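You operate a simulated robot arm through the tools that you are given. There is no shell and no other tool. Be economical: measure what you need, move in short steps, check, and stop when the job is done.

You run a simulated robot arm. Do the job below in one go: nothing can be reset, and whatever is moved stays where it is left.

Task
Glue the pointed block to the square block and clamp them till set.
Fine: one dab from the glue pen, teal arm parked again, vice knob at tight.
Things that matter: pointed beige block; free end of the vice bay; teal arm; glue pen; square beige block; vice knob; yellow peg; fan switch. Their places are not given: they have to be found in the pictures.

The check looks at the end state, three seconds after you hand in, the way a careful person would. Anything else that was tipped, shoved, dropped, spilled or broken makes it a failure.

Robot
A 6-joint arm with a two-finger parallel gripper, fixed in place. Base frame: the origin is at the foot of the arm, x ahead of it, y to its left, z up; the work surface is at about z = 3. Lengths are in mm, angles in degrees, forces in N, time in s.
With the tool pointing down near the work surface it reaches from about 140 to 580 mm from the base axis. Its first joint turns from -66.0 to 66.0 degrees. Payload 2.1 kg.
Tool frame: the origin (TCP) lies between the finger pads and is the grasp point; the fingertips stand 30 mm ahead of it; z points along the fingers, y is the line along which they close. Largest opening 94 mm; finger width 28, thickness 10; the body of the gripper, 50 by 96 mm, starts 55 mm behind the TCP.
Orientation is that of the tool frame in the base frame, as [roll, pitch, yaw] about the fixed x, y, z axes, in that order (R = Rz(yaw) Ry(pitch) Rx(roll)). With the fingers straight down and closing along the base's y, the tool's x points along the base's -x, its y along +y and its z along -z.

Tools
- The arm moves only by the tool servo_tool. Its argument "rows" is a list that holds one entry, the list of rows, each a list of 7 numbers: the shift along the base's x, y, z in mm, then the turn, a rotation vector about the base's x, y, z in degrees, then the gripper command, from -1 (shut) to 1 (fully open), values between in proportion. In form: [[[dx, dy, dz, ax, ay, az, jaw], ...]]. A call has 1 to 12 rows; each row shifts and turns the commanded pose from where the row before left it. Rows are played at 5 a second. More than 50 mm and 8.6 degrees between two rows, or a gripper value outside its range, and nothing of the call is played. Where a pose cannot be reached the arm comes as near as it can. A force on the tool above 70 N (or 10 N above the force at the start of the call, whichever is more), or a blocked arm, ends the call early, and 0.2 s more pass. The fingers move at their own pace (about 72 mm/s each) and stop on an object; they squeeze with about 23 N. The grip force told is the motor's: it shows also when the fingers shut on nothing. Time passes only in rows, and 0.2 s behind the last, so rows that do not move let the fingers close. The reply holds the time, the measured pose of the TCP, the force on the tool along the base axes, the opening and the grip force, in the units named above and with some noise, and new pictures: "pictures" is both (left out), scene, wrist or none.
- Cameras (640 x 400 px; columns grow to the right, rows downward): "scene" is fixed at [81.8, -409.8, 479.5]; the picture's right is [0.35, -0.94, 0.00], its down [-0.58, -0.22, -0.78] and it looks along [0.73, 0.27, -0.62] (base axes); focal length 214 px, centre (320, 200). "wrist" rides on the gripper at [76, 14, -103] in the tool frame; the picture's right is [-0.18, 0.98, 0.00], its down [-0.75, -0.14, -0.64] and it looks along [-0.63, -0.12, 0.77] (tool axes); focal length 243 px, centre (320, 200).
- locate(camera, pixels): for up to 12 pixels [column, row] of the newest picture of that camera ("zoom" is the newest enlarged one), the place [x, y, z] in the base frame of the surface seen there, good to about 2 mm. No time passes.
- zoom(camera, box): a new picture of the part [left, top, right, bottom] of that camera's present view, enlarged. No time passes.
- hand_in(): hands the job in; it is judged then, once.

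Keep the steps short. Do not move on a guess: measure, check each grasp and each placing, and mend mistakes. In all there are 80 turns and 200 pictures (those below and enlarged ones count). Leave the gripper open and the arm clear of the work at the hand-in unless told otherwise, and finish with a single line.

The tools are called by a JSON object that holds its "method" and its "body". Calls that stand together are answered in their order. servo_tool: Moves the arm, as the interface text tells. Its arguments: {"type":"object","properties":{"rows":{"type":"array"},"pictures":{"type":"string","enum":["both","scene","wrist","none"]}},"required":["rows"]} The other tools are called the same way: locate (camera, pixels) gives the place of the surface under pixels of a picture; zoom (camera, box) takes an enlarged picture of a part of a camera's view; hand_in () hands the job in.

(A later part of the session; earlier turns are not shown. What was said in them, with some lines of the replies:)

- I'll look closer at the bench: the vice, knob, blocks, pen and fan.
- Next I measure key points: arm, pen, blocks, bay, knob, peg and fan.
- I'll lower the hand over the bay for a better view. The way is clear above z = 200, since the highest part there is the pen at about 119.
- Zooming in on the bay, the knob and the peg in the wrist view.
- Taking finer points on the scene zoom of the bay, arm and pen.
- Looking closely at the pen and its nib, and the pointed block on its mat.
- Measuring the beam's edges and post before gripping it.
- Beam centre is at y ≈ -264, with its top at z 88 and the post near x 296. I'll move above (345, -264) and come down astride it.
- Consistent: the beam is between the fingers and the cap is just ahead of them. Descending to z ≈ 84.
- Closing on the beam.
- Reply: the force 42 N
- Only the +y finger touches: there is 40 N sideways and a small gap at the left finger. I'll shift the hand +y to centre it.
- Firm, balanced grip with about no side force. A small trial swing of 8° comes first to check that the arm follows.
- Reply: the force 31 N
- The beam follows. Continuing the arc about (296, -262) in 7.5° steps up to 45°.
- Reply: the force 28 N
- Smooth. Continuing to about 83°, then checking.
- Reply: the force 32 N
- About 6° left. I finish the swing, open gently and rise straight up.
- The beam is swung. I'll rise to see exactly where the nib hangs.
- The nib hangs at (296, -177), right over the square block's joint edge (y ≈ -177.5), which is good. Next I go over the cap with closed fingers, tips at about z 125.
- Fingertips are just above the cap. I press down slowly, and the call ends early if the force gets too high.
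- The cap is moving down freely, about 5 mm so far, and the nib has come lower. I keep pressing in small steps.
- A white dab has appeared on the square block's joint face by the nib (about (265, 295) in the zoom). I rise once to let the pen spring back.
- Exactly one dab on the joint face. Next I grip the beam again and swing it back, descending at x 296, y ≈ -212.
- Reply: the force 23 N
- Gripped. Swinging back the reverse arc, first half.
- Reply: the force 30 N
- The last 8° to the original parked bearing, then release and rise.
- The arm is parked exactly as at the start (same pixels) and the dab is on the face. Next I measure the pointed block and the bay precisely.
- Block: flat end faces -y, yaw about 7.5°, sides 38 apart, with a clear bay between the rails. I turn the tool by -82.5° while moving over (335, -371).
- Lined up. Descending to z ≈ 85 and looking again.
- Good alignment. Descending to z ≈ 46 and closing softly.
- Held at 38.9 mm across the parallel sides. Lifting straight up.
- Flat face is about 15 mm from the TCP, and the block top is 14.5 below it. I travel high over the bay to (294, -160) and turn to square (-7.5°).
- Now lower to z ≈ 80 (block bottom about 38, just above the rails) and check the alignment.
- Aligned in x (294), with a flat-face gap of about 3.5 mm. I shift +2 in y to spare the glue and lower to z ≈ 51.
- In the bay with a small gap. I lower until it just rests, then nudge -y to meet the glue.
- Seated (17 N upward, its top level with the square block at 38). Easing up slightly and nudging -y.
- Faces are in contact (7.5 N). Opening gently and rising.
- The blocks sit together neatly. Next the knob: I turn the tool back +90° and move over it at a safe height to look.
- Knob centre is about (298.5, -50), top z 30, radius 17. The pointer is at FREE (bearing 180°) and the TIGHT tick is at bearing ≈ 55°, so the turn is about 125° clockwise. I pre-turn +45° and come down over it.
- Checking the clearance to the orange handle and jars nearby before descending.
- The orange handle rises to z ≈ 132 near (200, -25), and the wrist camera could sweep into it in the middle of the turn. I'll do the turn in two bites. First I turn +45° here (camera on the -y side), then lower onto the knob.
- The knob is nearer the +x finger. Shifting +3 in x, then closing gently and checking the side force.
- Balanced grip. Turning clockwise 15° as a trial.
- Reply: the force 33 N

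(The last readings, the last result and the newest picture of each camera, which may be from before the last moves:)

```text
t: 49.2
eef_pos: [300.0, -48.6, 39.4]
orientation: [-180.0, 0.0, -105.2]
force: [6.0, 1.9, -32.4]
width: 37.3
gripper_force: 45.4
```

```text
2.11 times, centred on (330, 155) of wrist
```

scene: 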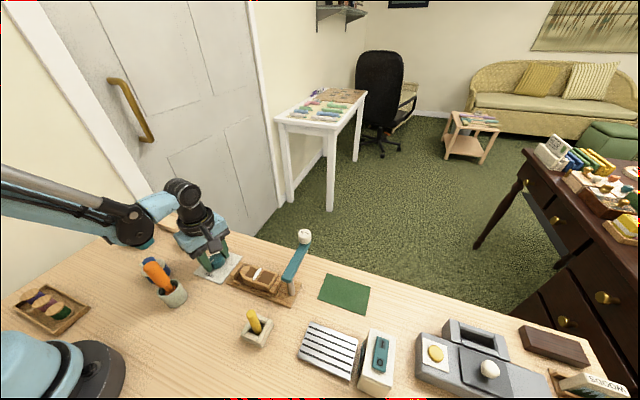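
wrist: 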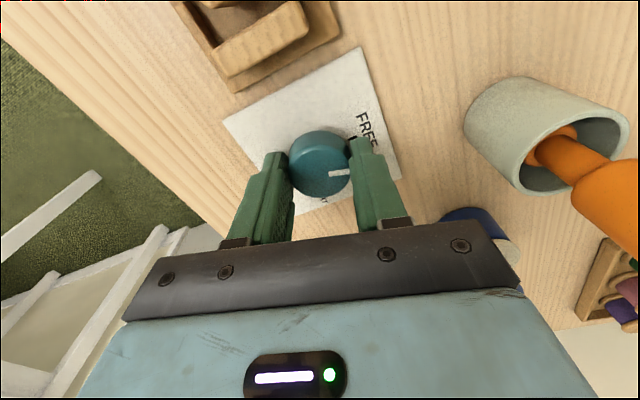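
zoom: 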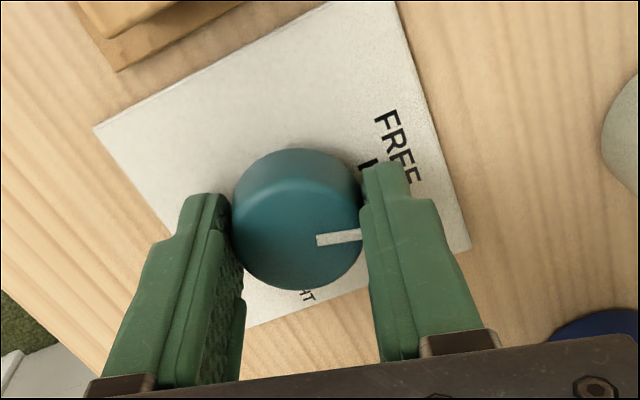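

The knob turns with the hand. Continuing 45° more (total 60°), where the camera stays clear of the orange handle.

{"method": "servo_tool", "body": {"rows": [[[0, 0, 0, 0, 0, -7.5, -1], [0, 0, 0, 0, 0, -7.5, -1], [0, 0, 0, 0, 0, -7.5, -1], [0, 0, 0, 0, 0, -7.5, -1], [0, 0, 0, 0, 0, -7.5, -1], [0, 0, 0, 0, 0, -7.5, -1], [0, 0, 0, 0, 0, 0, -1]]], "pictures": "both"}}

{"method": "zoom", "body": {"camera": "scene", "box": [160, 210, 280, 300]}}

```text
t: 50.8
eef_pos: [301.3, -50.0, 40.2]
orientation: [-179.8, 0.3, -150.1]
force: [23.7, 7.7, 5.9]
width: 37.2
gripper_force: 45.0
```

scene: 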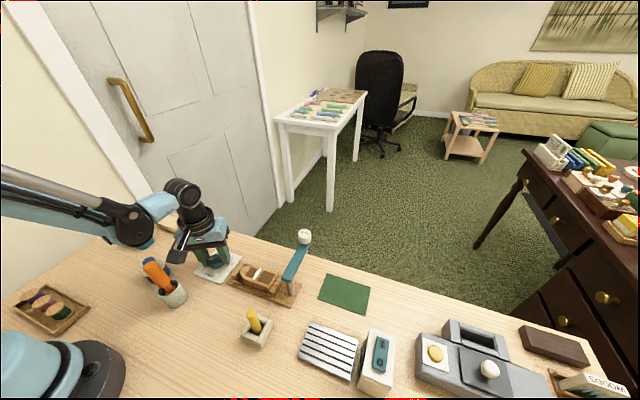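
wrist: 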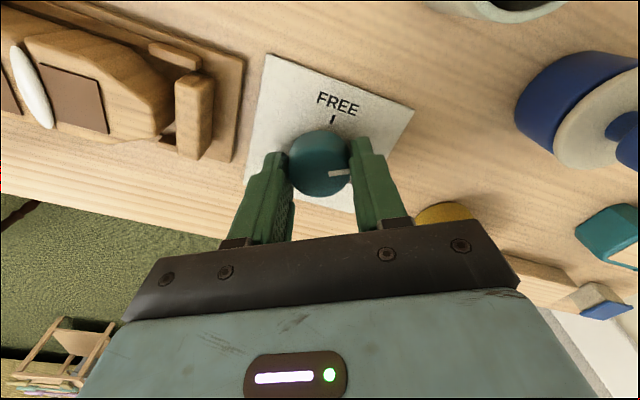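

```text
4.44 times, centred on (220, 255) of scene
```

zoom: 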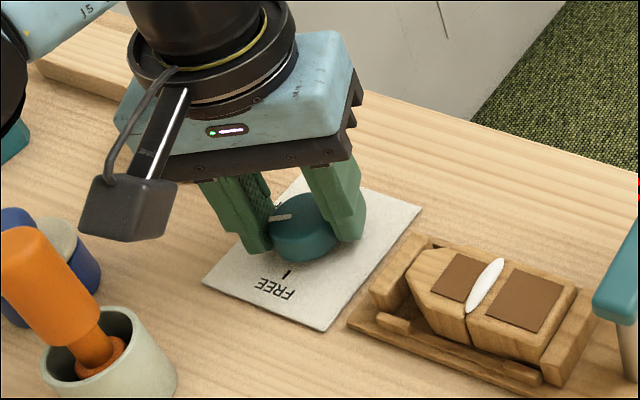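

Turned 60°. I release, rise clear of the handle, turn to a new grip bearing (-82.5°) high up, and look.

{"method": "servo_tool", "body": {"rows": [[[0, 0, 0, 0, 0, 0, 0], [0, 0, 0, 0, 0, 0, 0.15], [0, 0, 20, 0, 0, 0, 0.15], [0, 0, 40, 0, 0, 0, 0.15], [0, 0, 30, 0, 0, 0, 0.15], [0, 0, 0, 0, 0, 0, 0.15]]], "pictures": "none"}}

{"method": "servo_tool", "body": {"rows": [[[0, 0, 0, 0, 0, -7.5, 0.15], [0, 0, 0, 0, 0, -7.5, 0.15], [0, 0, 0, 0, 0, -7.5, 0.15], [0, 0, 0, 0, 0, -7.5, 0.15], [0, 0, 0, 0, 0, -7.5, 0.15], [0, 0, 0, 0, 0, -7.5, 0.15], [0, 0, 0, 0, 0, -7.5, 0.15], [0, 0, 0, 0, 0, -7.5, 0.15], [0, 0, 0, 0, 0, -7.5, 0.15], [0, 0, 0, 0, 0, -7.5, 0.15], [0, 0, 0, 0, 0, -7.5, 0.15], [0, 0, 0, 0, 0, 0, 0.15]]], "pictures": "both"}}

{"method": "zoom", "body": {"camera": "scene", "box": [190, 230, 280, 290]}}

{"method": "zoom", "body": {"camera": "wrist", "box": [220, 40, 440, 230]}}

```text
t: 52.2
eef_pos: [301.2, -50.9, 129.1]
orientation: [179.9, 0.1, -149.9]
force: [0.3, -0.2, -0.1]
width: 54.0
gripper_force: 0.0
```

```text
t: 54.8
eef_pos: [300.8, -48.1, 130.1]
orientation: [-180.0, 0.1, 127.3]
force: [-0.4, -0.5, 0.9]
width: 54.1
gripper_force: 0.1
```

scene: 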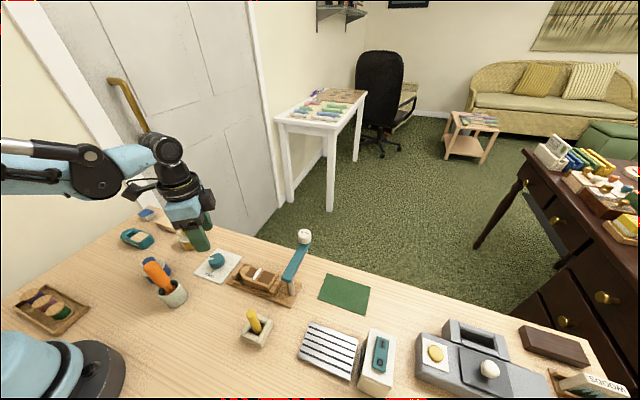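
wrist: 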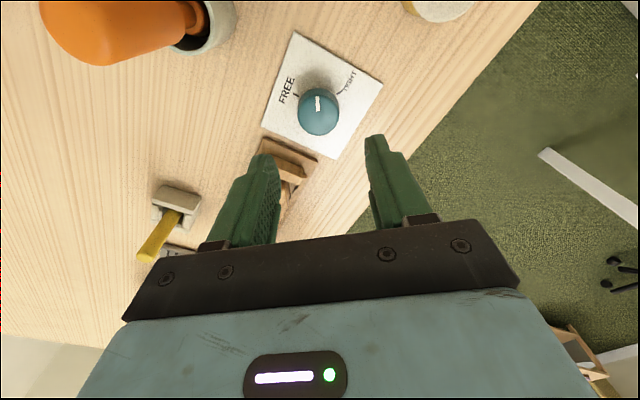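

```text
6.67 times, centred on (235, 260) of scene
```

zoom: 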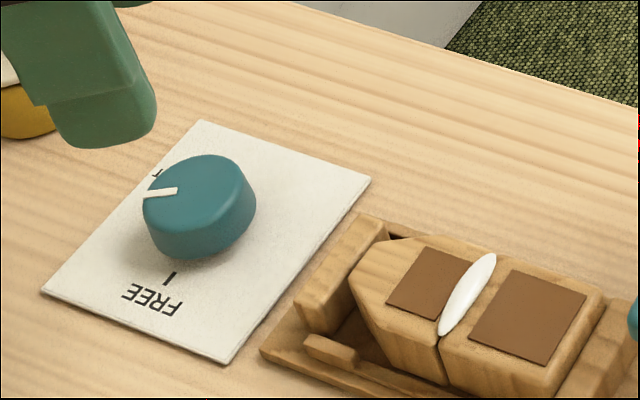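

```text
2.11 times, centred on (330, 135) of wrist
```

zoom: 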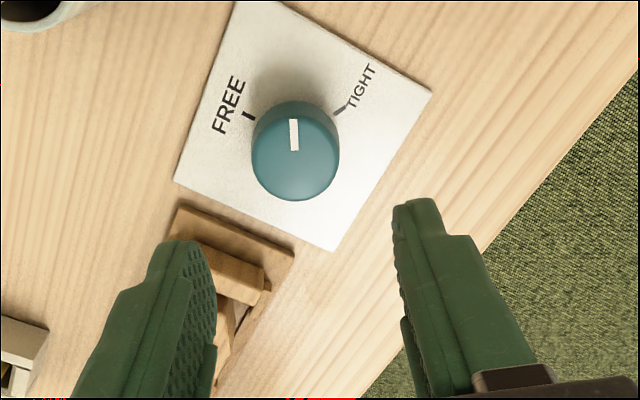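

The jaw is already advancing. I re-measure the pointer, the ticks and the knob centre from this view.

{"method": "locate", "body": {"camera": "zoom", "pixels": [[246, 113], [254, 118], [345, 105], [335, 112], [293, 121], [295, 147], [296, 157], [258, 150], [338, 145], [297, 198], [340, 109]]}}

```text
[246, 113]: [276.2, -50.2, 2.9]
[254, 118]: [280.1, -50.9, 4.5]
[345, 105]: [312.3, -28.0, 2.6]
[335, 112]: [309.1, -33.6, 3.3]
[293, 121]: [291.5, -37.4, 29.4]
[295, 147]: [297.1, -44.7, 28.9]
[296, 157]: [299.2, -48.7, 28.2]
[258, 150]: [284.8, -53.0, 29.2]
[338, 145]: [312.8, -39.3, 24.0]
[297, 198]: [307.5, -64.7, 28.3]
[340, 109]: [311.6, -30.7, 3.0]
```

Remaining turn to the TIGHT tick is about 60°. Lowering onto the knob again and gripping.

{"method": "servo_tool", "body": {"rows": [[[-1, -1, -30, 0, 0, 0, 0.15], [0, 0, -32, 0, 0, 0, 0.15], [0, 0, -30, 0, 0, 0, 0.15], [0, 0, 0, 0, 0, 0, 0], [0, 0, 0, 0, 0, 0, -0.15], [0, 0, 0, 0, 0, 0, -0.28], [0, 0, 0, 0, 0, 0, -1], [0, 0, 0, 0, 0, 0, -1]]], "pictures": "both"}}

```text
t: 56.6
eef_pos: [299.4, -50.3, 36.3]
orientation: [180.0, 0.0, 127.4]
force: [-4.5, -4.0, -22.6]
width: 37.1
gripper_force: 45.0
```

scene: 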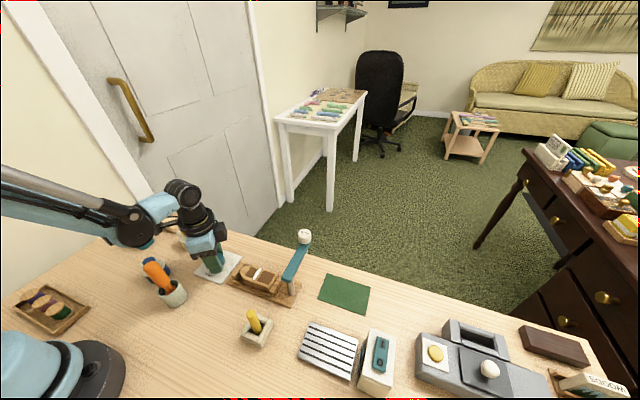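
wrist: 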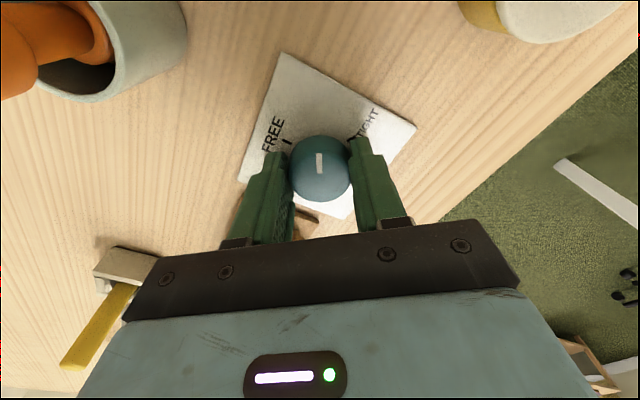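

Good grip. Turning clockwise 52.5° (7 steps), then checking force and block.

{"method": "servo_tool", "body": {"rows": [[[0, 0, 0, 0, 0, -7.5, -1], [0, 0, 0, 0, 0, -7.5, -1], [0, 0, 0, 0, 0, -7.5, -1], [0, 0, 0, 0, 0, -7.5, -1], [0, 0, 0, 0, 0, -7.5, -1], [0, 0, 0, 0, 0, -7.5, -1], [0, 0, 0, 0, 0, -7.5, -1], [0, 0, 0, 0, 0, 0, -1]]], "pictures": "both"}}

{"method": "zoom", "body": {"camera": "scene", "box": [190, 230, 310, 300]}}

{"method": "zoom", "body": {"camera": "wrist", "box": [220, 60, 440, 250]}}

```text
t: 58.4
eef_pos: [299.5, -49.8, 36.9]
orientation: [-180.0, 0.0, 74.9]
force: [3.9, 8.4, -10.0]
width: 37.1
gripper_force: 44.9
```

scene: 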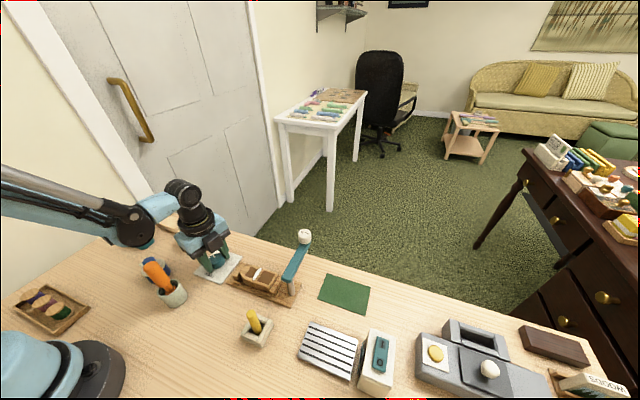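
wrist: 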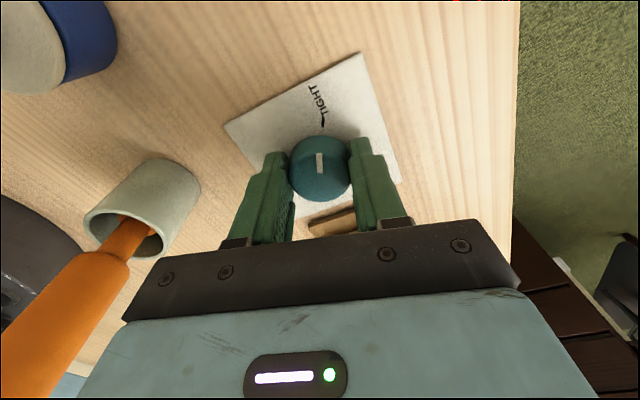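

```text
5.33 times, centred on (250, 265) of scene
```

zoom: 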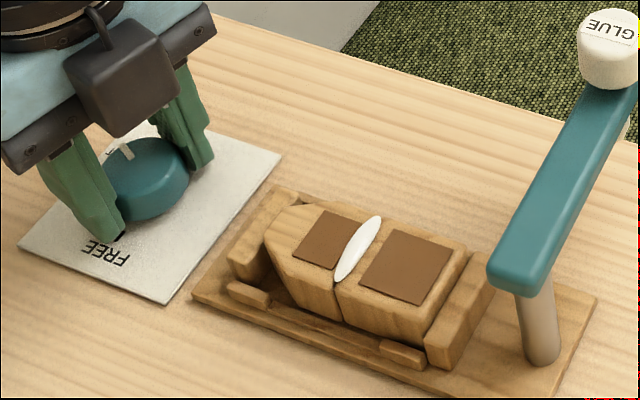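

```text
2.11 times, centred on (330, 155) of wrist
```

zoom: 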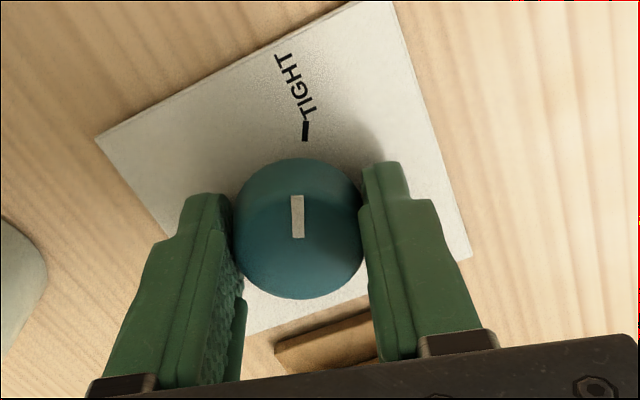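

{"method": "locate", "body": {"camera": "zoom", "pixels": [[307, 122], [304, 141], [296, 197], [298, 236], [298, 215]]}}

{"method": "servo_tool", "body": {"rows": [[[0, 0, 0, 0, 0, -3.5, -1], [0, 0, 0, 0, 0, -3.5, -1], [0, 0, 0, 0, 0, 0, -1]]], "pictures": "both"}}

{"method": "zoom", "body": {"camera": "wrist", "box": [220, 60, 440, 250]}}

{"method": "locate", "body": {"camera": "zoom", "pixels": [[297, 197], [298, 236], [298, 215]]}}

```text
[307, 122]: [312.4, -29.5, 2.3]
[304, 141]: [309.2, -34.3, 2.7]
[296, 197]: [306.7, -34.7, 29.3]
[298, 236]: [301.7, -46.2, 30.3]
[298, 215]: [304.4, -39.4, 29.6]
```

```text
t: 59.2
eef_pos: [301.3, -50.2, 37.4]
orientation: [180.0, 0.1, 67.9]
force: [11.4, 7.1, 13.1]
width: 36.8
gripper_force: 45.0
```

scene: 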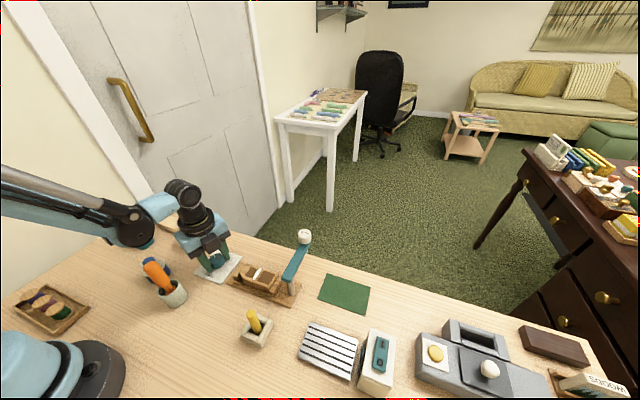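
wrist: 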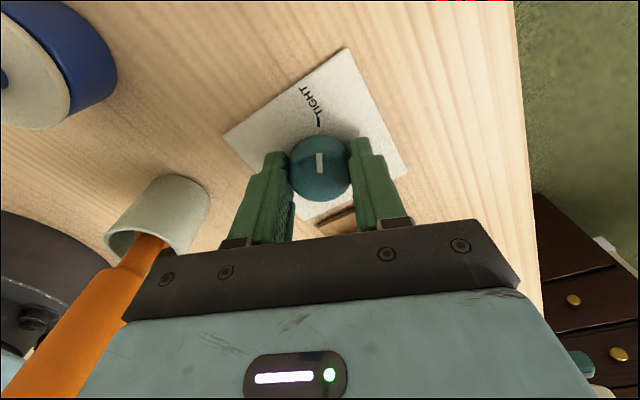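

```text
2.11 times, centred on (330, 155) of wrist
```

zoom: 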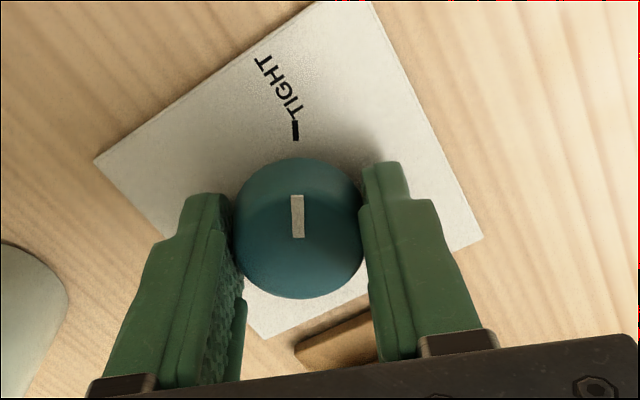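

```text
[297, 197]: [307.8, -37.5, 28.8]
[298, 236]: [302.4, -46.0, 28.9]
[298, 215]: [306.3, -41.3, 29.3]
```

The pointer lines up with the TIGHT tick (119.5° turned). One more degree, then release and rise straight up.

{"method": "servo_tool", "body": {"rows": [[[0, 0, 0, 0, 0, -1, -1], [0, 0, 0, 0, 0, 0, -1], [0, 0, 0, 0, 0, 0, 0], [0, 0, 0, 0, 0, 0, 0.15], [0, 0, 20, 0, 0, 0, 0.15], [0, 0, 40, 0, 0, 0, 0.15], [0, 0, 40, 0, 0, 0, 0.15], [0, 0, 40, 0, 0, 0, 0.15], [0, 0, 0, 0, 0, 0, 0.15]]], "pictures": "both"}}

{"method": "zoom", "body": {"camera": "wrist", "box": [240, 30, 420, 180]}}

{"method": "zoom", "body": {"camera": "scene", "box": [190, 230, 310, 300]}}

```text
t: 61.2
eef_pos: [298.2, -50.6, 178.5]
orientation: [-180.0, 0.1, 67.0]
force: [0.5, -0.4, 0.2]
width: 54.1
gripper_force: 0.0
```

scene: 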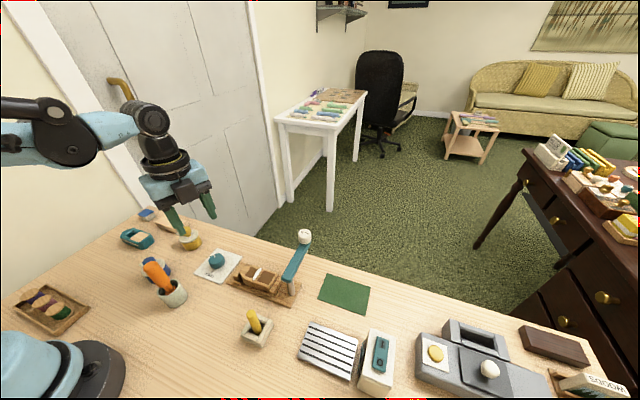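
wrist: 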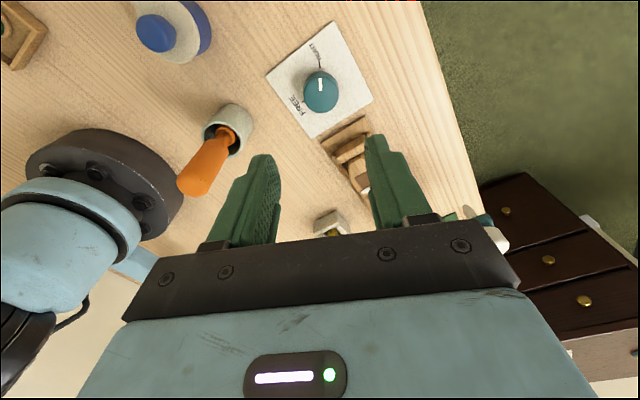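

```text
2.67 times, centred on (330, 105) of wrist
```

zoom: 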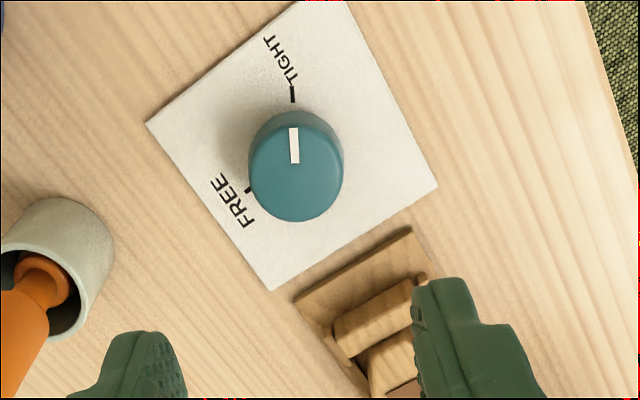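

```text
5.33 times, centred on (250, 265) of scene
```

zoom: 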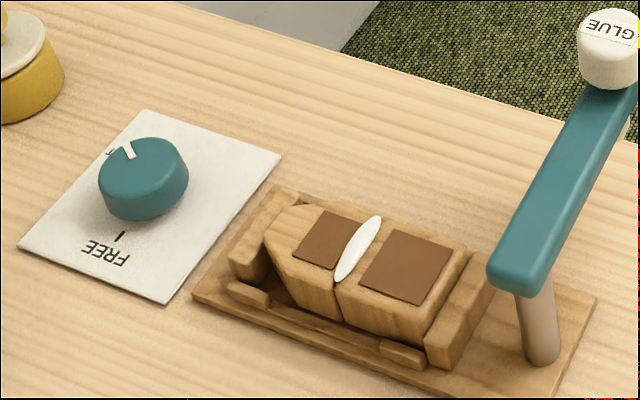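

The knob is at TIGHT and the jaw has closed onto the point. I move the arm up, fully open, and wait for the glue to set.

{"method": "servo_tool", "body": {"rows": [[[0, 5, 30, 0, 0, 0, 1], [0, 5, 40, 0, 0, 0, 1], [0, 5, 40, 0, 0, 0, 1], [0, 5, 0, 0, 0, 0, 1], [0, 0, 0, 0, 0, 0, 1], [0, 0, 0, 0, 0, 0, 1], [0, 0, 0, 0, 0, 0, 1], [0, 0, 0, 0, 0, 0, 1], [0, 0, 0, 0, 0, 0, 1], [0, 0, 0, 0, 0, 0, 1], [0, 0, 0, 0, 0, 0, 1], [0, 0, 0, 0, 0, 0, 1]]], "pictures": "none"}}

{"method": "servo_tool", "body": {"rows": [[[0, 0, 0, 0, 0, 0, 1], [0, 0, 0, 0, 0, 0, 1], [0, 0, 0, 0, 0, 0, 1], [0, 0, 0, 0, 0, 0, 1], [0, 0, 0, 0, 0, 0, 1], [0, 0, 0, 0, 0, 0, 1], [0, 0, 0, 0, 0, 0, 1], [0, 0, 0, 0, 0, 0, 1], [0, 0, 0, 0, 0, 0, 1], [0, 0, 0, 0, 0, 0, 1], [0, 0, 0, 0, 0, 0, 1], [0, 0, 0, 0, 0, 0, 1]]], "pictures": "none"}}

{"method": "servo_tool", "body": {"rows": [[[0, 0, 0, 0, 0, 0, 1], [0, 0, 0, 0, 0, 0, 1], [0, 0, 0, 0, 0, 0, 1], [0, 0, 0, 0, 0, 0, 1], [0, 0, 0, 0, 0, 0, 1], [0, 0, 0, 0, 0, 0, 1], [0, 0, 0, 0, 0, 0, 1], [0, 0, 0, 0, 0, 0, 1], [0, 0, 0, 0, 0, 0, 1], [0, 0, 0, 0, 0, 0, 1], [0, 0, 0, 0, 0, 0, 1], [0, 0, 0, 0, 0, 0, 1]]], "pictures": "both"}}

{"method": "zoom", "body": {"camera": "scene", "box": [220, 245, 300, 300]}}

{"method": "zoom", "body": {"camera": "scene", "box": [180, 220, 420, 400]}}

```text
t: 63.8
eef_pos: [300.0, -30.1, 286.6]
orientation: [180.0, 0.1, 67.0]
force: [-0.1, 0.6, 0.1]
width: 94.1
gripper_force: 0.0
```

```text
t: 66.4
eef_pos: [299.6, -29.8, 286.6]
orientation: [-180.0, 0.1, 67.0]
force: [0.2, -0.1, 0.0]
width: 94.0
gripper_force: 0.1
```

```text
t: 69.0
eef_pos: [298.8, -29.8, 286.7]
orientation: [-180.0, 0.1, 66.9]
force: [0.3, -1.2, 0.8]
width: 94.0
gripper_force: 0.0
```

scene: 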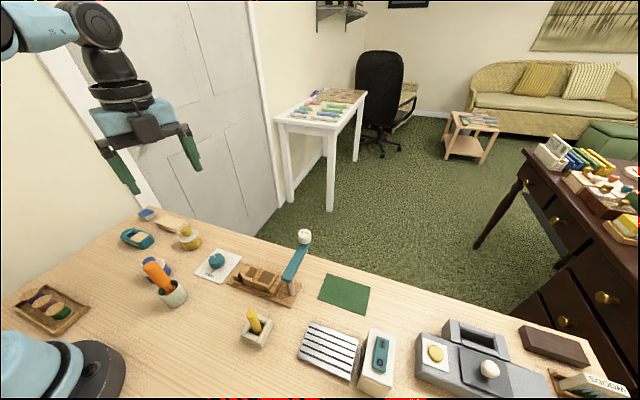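
wrist: 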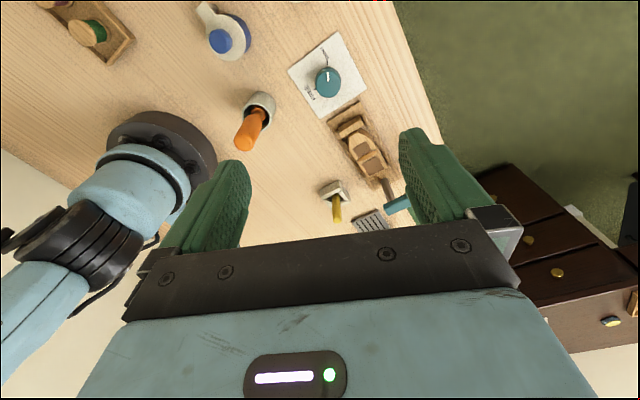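

```text
7.27 times, centred on (260, 272) of scene
```

zoom: 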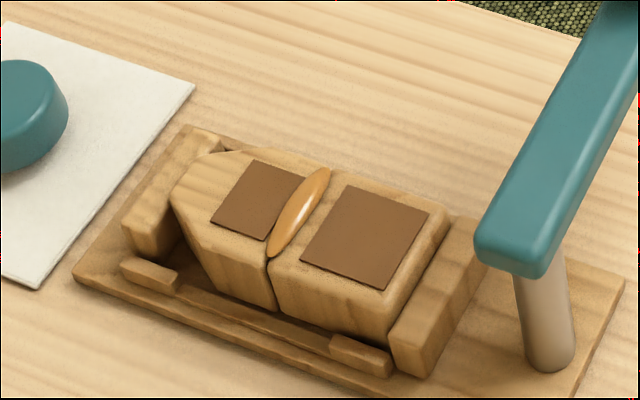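

```text
2.22 times, centred on (300, 310) of scene
```

zoom: 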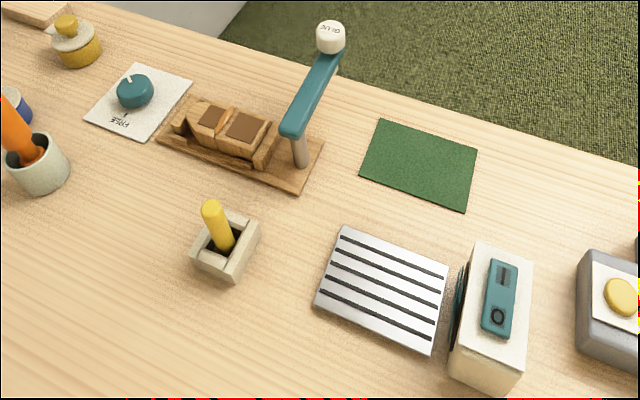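

The glue bead has gone from white to amber, so it has set. The knob is at TIGHT, the teal arm is parked, the gripper is open and clear, and the peg and fan are untouched. I'm handing in.

{"method": "hand_in", "body": {}}

```text
The job is handed in.
```

The pointed block is glued to the square block with one dab and clamped until the glue set, with the vice knob at tight and the teal arm parked again.
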